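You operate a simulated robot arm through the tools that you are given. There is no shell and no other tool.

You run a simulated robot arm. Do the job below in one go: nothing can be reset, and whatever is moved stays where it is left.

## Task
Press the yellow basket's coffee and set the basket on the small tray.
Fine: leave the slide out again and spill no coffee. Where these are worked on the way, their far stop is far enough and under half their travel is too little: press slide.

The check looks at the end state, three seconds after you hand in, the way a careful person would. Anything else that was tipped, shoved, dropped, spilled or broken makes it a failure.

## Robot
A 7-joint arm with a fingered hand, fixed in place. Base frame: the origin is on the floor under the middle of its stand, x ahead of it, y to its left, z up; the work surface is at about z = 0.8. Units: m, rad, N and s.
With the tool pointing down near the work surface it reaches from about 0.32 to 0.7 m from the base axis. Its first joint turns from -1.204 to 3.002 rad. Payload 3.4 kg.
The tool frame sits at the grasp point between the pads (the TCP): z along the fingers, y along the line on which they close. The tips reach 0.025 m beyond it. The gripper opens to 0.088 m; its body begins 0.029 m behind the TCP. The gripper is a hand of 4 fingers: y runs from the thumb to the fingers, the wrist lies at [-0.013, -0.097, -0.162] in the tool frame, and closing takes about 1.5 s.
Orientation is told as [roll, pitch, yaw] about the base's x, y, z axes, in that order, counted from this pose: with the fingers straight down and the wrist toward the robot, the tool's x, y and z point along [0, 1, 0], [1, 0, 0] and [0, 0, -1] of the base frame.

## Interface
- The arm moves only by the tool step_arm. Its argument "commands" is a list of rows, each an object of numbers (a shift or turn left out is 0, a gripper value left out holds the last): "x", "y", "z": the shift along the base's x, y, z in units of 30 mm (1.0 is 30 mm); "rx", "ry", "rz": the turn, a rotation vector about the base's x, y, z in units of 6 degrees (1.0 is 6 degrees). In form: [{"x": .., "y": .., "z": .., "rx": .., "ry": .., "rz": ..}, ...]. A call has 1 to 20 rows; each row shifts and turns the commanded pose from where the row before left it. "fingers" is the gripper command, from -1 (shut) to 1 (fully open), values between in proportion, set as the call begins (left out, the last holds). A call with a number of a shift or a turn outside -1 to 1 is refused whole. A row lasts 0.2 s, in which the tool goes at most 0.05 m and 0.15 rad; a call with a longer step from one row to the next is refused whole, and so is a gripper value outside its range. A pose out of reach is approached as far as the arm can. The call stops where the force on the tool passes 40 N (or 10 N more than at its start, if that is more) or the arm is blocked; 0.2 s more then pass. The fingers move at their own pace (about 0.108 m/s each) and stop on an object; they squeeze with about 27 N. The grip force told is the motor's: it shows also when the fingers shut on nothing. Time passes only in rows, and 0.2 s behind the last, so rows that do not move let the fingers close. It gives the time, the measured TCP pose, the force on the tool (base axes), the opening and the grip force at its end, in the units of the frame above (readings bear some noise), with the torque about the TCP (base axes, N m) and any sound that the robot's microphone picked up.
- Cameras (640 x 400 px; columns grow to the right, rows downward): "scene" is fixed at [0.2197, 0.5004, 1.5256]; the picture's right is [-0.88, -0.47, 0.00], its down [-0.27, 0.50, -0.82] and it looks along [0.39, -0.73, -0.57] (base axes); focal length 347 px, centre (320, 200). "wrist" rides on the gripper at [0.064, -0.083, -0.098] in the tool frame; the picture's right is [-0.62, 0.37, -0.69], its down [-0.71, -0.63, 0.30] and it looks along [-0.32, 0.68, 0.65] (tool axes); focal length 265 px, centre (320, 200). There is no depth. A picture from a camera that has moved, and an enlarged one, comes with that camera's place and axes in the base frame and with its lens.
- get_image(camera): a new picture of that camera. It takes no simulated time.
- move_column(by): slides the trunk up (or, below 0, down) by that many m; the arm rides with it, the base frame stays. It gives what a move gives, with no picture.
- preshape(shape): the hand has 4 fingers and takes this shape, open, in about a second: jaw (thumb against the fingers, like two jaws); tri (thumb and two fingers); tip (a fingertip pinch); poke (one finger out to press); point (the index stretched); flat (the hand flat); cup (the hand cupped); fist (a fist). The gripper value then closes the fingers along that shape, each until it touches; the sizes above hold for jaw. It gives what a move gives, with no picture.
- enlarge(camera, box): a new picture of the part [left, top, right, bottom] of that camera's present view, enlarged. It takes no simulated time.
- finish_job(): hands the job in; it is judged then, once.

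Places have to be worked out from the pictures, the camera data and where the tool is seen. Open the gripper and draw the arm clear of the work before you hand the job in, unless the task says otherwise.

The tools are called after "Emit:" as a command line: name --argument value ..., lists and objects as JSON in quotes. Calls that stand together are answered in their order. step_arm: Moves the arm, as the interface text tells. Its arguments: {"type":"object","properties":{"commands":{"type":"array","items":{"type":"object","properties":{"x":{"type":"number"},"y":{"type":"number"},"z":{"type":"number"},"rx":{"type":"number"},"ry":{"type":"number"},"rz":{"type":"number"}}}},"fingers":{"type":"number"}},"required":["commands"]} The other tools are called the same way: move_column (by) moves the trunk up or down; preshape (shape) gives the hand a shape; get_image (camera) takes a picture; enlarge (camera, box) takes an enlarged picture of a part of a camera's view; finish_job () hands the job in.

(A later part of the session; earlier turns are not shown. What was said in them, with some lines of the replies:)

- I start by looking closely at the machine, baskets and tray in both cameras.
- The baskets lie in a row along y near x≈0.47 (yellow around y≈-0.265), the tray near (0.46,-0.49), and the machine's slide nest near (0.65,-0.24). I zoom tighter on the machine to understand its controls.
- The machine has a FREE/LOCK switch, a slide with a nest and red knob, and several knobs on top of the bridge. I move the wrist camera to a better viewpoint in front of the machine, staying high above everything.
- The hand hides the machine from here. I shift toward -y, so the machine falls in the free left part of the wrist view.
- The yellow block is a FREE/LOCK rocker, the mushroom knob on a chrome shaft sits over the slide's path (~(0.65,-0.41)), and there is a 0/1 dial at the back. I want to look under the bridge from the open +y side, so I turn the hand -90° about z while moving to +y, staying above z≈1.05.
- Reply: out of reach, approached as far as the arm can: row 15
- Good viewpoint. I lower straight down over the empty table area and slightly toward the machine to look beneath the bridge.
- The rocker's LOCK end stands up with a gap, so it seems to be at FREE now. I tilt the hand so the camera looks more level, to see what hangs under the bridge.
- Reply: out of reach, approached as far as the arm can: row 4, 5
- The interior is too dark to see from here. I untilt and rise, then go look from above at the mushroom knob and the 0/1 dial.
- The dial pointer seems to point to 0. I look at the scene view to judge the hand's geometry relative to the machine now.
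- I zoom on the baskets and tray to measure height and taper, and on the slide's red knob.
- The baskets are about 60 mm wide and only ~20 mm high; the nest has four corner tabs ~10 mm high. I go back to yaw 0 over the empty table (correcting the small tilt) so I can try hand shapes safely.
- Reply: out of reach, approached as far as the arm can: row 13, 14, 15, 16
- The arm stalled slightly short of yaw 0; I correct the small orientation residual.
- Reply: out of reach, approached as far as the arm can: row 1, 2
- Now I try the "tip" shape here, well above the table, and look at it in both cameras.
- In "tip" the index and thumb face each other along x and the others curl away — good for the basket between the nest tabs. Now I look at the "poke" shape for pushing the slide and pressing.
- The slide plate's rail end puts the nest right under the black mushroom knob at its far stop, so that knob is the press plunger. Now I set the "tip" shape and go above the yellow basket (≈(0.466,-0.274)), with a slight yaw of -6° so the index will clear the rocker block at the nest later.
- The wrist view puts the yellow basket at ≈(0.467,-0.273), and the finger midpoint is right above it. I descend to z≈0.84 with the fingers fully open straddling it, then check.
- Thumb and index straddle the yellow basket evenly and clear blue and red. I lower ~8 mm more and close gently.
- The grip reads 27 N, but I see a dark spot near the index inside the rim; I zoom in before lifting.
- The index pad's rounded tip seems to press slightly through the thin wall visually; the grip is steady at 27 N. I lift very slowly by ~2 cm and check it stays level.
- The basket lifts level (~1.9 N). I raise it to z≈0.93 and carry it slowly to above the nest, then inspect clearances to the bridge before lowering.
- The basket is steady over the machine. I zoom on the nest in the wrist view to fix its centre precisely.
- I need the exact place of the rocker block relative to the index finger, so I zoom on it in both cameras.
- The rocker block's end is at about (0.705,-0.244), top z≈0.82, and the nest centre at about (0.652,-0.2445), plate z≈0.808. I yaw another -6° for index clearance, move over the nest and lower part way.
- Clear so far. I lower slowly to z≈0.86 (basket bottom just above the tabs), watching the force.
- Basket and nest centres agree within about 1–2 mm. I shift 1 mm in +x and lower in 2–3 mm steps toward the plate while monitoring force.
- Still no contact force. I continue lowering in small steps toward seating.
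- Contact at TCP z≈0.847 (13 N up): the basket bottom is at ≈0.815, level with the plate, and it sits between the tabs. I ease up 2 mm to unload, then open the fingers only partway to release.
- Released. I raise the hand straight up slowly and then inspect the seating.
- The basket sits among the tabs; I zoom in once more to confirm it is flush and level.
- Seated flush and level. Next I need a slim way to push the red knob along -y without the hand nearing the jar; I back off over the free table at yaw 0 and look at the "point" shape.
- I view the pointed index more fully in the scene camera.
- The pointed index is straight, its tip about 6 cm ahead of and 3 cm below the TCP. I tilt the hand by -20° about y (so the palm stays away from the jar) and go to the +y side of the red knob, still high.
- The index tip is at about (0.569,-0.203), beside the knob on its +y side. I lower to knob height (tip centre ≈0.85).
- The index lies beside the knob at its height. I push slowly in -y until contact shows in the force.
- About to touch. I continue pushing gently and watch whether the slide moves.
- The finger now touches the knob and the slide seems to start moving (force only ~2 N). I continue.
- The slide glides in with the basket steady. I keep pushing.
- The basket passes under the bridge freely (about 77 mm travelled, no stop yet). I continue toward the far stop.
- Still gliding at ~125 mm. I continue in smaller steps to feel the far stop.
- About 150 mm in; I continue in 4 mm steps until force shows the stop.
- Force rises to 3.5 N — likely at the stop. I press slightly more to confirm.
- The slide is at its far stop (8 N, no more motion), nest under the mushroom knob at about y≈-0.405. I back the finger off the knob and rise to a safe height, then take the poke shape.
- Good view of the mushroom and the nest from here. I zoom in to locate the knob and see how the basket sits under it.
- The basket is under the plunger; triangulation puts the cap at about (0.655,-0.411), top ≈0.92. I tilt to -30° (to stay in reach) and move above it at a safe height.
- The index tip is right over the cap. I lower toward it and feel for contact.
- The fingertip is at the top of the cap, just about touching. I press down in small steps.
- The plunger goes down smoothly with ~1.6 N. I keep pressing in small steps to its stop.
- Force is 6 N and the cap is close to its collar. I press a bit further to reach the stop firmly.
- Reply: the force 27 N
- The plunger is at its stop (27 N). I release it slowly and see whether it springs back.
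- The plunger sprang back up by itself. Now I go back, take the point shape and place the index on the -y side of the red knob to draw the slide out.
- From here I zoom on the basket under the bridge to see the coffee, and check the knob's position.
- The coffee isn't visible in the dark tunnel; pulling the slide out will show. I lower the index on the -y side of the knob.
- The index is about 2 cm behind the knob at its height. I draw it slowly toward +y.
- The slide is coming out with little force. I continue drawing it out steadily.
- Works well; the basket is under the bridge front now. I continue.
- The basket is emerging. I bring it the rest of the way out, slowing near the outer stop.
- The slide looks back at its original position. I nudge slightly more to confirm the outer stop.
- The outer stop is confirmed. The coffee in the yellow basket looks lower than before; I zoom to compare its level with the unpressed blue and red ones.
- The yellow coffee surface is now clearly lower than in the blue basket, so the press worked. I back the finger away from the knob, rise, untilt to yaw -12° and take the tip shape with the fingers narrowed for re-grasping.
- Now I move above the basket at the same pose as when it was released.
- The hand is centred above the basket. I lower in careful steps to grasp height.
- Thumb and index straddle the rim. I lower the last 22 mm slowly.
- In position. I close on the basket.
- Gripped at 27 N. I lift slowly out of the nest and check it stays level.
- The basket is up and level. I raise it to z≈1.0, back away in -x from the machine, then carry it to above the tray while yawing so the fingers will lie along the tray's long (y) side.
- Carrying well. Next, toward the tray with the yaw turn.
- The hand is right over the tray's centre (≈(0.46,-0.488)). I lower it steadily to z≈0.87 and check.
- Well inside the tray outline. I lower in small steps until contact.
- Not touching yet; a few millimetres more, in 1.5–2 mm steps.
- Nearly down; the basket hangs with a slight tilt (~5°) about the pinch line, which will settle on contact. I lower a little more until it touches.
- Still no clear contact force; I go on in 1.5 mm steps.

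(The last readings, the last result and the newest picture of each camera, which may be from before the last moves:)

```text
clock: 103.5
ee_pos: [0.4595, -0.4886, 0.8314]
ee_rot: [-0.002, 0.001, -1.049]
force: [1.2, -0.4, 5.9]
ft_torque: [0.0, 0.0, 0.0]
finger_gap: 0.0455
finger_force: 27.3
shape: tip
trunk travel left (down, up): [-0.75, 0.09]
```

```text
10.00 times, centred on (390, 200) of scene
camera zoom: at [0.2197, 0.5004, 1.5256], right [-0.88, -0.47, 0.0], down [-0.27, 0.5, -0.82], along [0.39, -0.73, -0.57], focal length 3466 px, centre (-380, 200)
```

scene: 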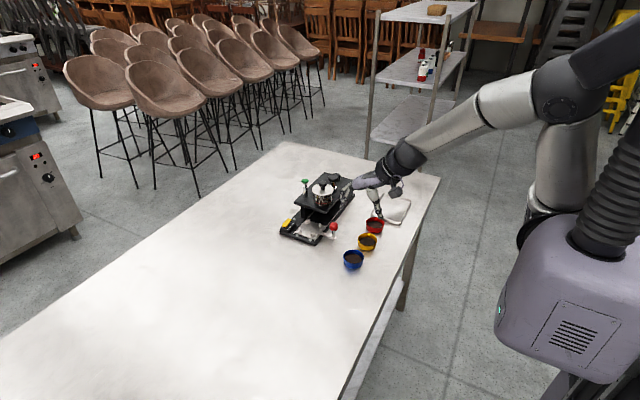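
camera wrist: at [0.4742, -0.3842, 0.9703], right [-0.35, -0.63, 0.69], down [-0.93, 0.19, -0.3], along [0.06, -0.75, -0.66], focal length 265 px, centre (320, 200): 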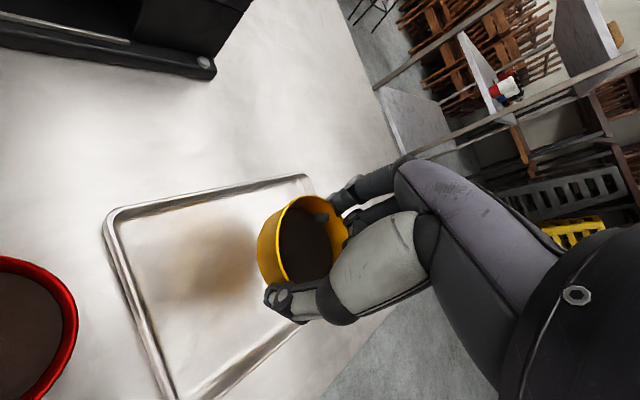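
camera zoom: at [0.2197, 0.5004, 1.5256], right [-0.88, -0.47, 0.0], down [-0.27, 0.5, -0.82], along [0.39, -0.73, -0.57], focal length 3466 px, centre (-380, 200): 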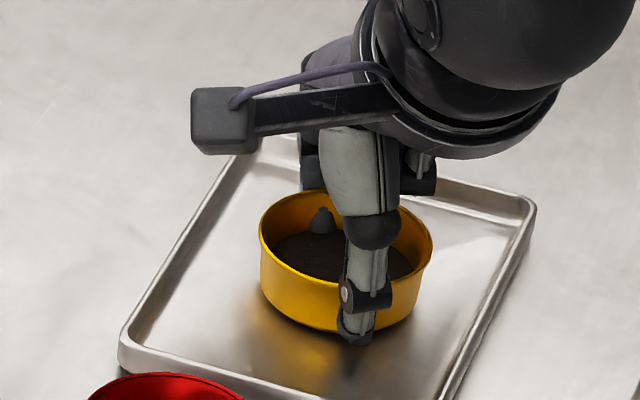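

Contact (6 N). I open the fingers gently to release the basket on the tray.

Emit:
step_arm --commands '[{}, {}, {}, {}, {}]' --fingers 0.5

Emit:
enlarge --camera "scene" --box '[370, 180, 410, 220]'

Emit:
enlarge --camera "wrist" --box '[120, 140, 380, 390]'

```text
clock: 104.7
ee_pos: [0.4598, -0.4878, 0.8304]
ee_rot: [0.0, 0.002, -1.049]
force: [0.1, -0.4, 0.8]
ft_torque: [-0.03, -0.02, 0.0]
finger_gap: 0.0656
finger_force: 0.0
shape: tip
trunk travel left (down, up): [-0.75, 0.09]
```

```text
10.00 times, centred on (390, 200) of scene
camera zoom: at [0.2197, 0.5004, 1.5256], right [-0.88, -0.47, 0.0], down [-0.27, 0.5, -0.82], along [0.39, -0.73, -0.57], focal length 3466 px, centre (-380, 200)
```

zoom: 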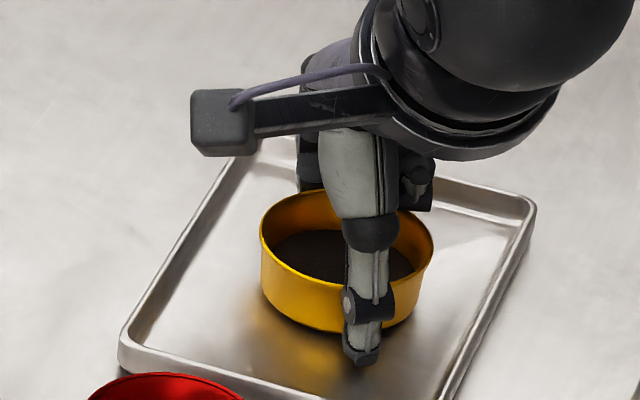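

```text
1.60 times, centred on (250, 265) of wrist
camera zoom: at [0.4735, -0.3845, 0.9294], right [-0.35, -0.63, 0.69], down [-0.93, 0.19, -0.3], along [0.06, -0.75, -0.66], focal length 425 px, centre (432, 96)
```

zoom: 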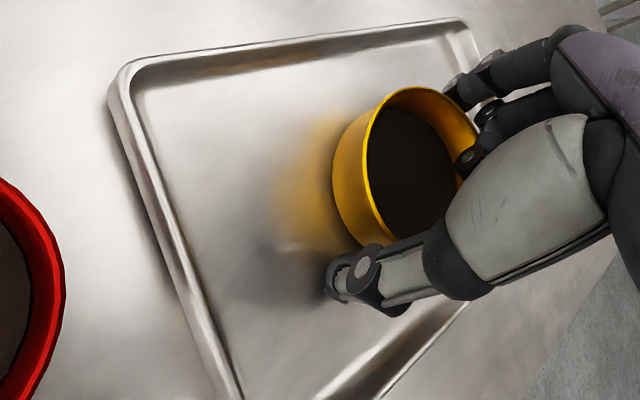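

Released. I open a little wider inside the tray and raise the hand straight up.

Emit:
step_arm --commands '[{}, {}]' --fingers 0.75

Emit:
step_arm --commands '[{"z": 0.15}, {"z": 0.2}, {"z": 0.3}, {"z": 0.4}, {"z": 0.5}, {"z": 0.7}, {"z": 0.8}, {"z": 0.8}, {"z": 0.8}, {"z": 0.8}, {"z": 0.8}]'

Emit:
get_image --camera "wrist"

Emit:
enlarge --camera "scene" --box '[350, 170, 430, 240]'

```text
clock: 105.3
ee_pos: [0.459, -0.4879, 0.8303]
ee_rot: [-0.001, 0.003, -1.049]
force: [0.0, -0.2, -0.4]
ft_torque: [-0.04, -0.01, 0.03]
finger_gap: 0.077
finger_force: 0.0
shape: tip
trunk travel left (down, up): [-0.75, 0.09]
```

```text
clock: 107.7
ee_pos: [0.459, -0.4872, 1.0205]
ee_rot: [-0.001, 0.002, -1.049]
force: [-0.8, 0.0, -0.1]
ft_torque: [-0.02, 0.0, 0.03]
finger_gap: 0.0767
finger_force: 0.1
shape: tip
trunk travel left (down, up): [-0.75, 0.09]
```

```text
taken
camera wrist: at [0.4732, -0.3834, 1.1192], right [-0.35, -0.63, 0.69], down [-0.93, 0.19, -0.3], along [0.06, -0.75, -0.66], focal length 265 px, centre (320, 200)
```

wrist: 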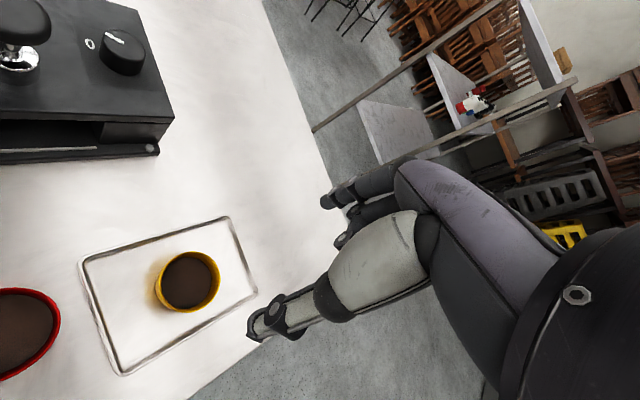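

```text
5.71 times, centred on (390, 205) of scene
camera zoom: at [0.2197, 0.5004, 1.5256], right [-0.88, -0.47, 0.0], down [-0.27, 0.5, -0.82], along [0.39, -0.73, -0.57], focal length 1981 px, centre (-80, 171)
```

zoom: 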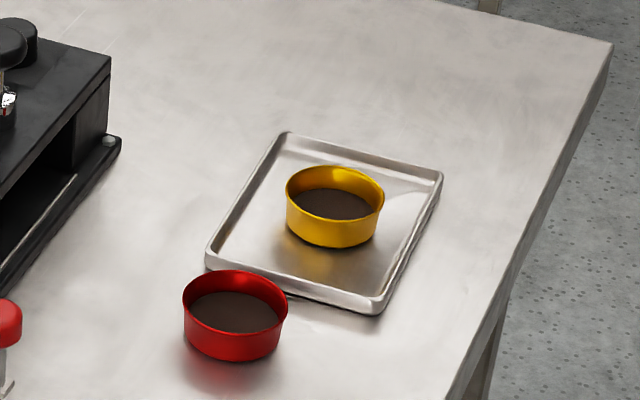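

The yellow basket stands upright on the tray. I zoom in for coffee level/spills and check the whole machine area once more.

Emit:
enlarge --camera "scene" --box '[365, 188, 405, 218]'

Emit:
enlarge --camera "scene" --box '[360, 212, 388, 236]'

Emit:
enlarge --camera "scene" --box '[270, 160, 390, 280]'

```text
13.33 times, centred on (385, 203) of scene
camera zoom: at [0.2197, 0.5004, 1.5256], right [-0.88, -0.47, 0.0], down [-0.27, 0.5, -0.82], along [0.39, -0.73, -0.57], focal length 4621 px, centre (-547, 160)
```

zoom: 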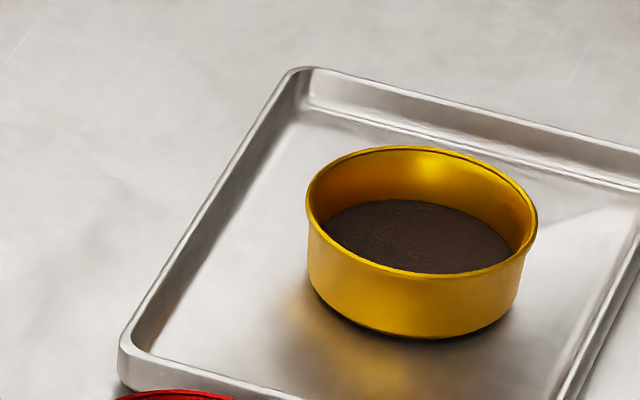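

```text
16.00 times, centred on (374, 224) of scene
camera zoom: at [0.2197, 0.5004, 1.5256], right [-0.88, -0.47, 0.0], down [-0.27, 0.5, -0.82], along [0.39, -0.73, -0.57], focal length 5546 px, centre (-544, -184)
```

zoom: 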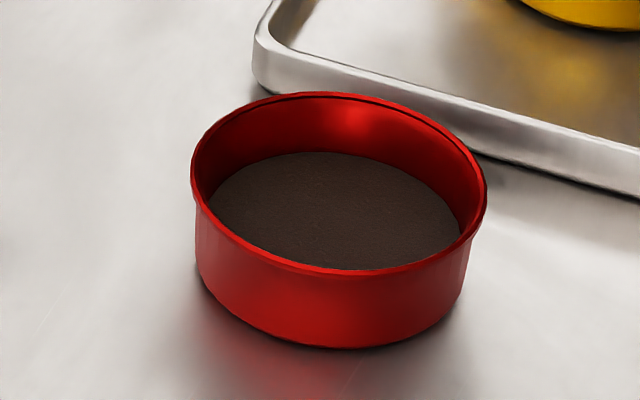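

```text
3.33 times, centred on (330, 220) of scene
camera zoom: at [0.2197, 0.5004, 1.5256], right [-0.88, -0.47, 0.0], down [-0.27, 0.5, -0.82], along [0.39, -0.73, -0.57], focal length 1155 px, centre (287, 133)
```

zoom: 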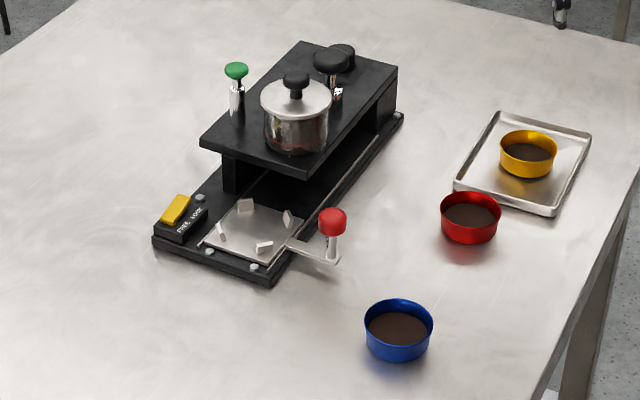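

Pressed coffee, no spill, and everything else stands where it was. I check the slide is still fully out, then draw the arm clear.

Emit:
enlarge --camera "scene" --box '[300, 210, 340, 240]'

Emit:
step_arm --commands '[{"x": -0.4, "y": 0.6, "z": 0.5}, {"x": -0.4, "y": 0.6, "z": 0.5}, {"x": -0.4, "y": 0.6, "z": 0.4}, {"x": -0.4, "y": 0.6, "z": 0.3}]' --fingers 1

Emit:
get_image --camera "scene"

```text
13.33 times, centred on (320, 225) of scene
camera zoom: at [0.2197, 0.5004, 1.5256], right [-0.88, -0.47, 0.0], down [-0.27, 0.5, -0.82], along [0.39, -0.73, -0.57], focal length 4621 px, centre (320, -133)
```

zoom: 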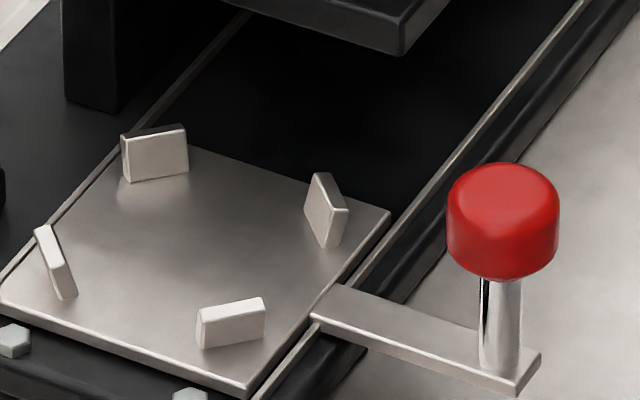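

```text
clock: 108.7
ee_pos: [0.4103, -0.4154, 1.0699]
ee_rot: [0.001, 0.001, -1.049]
force: [0.2, -0.7, -0.1]
ft_torque: [0.01, 0.05, -0.01]
finger_gap: 0.0875
finger_force: 0.1
shape: tip
trunk travel left (down, up): [-0.75, 0.09]
```

```text
taken
```

scene: 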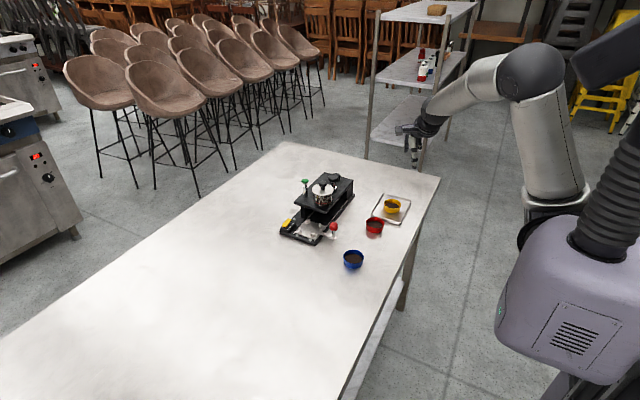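

The slide is fully out with an empty, clean nest. The pressed yellow basket stands on the tray, the other baskets and the machine are undisturbed, and the gripper is open with the arm clear, so I hand the job in.

Emit:
finish_job

```text
The job is handed in.
```

I pressed the yellow basket's coffee and set the basket upright on the small tray. I've handed the job in; no result of the check has come back.

- **Pressing:** I seated the basket in the slide's nest, pushed the slide to its far stop, and pushed the black knob above it down to its stop. Afterwards the coffee sat about 1–2 mm lower than in the blue and red baskets. That drop is my only evidence the press worked; the robot reported no sound.
- **Slide:** it is back out against its outer stop, and the nest is empty and clean.
- **Coffee:** I saw none on the tray or in the nest. The basket hung about 5° off level just before I set it down.
- **Everything else:** the blue and red baskets, the jar, the FREE/LOCK switch and the dial look unchanged. I did not use the switch, the dial or the green knob. The gripper is open and the arm is clear of the table.
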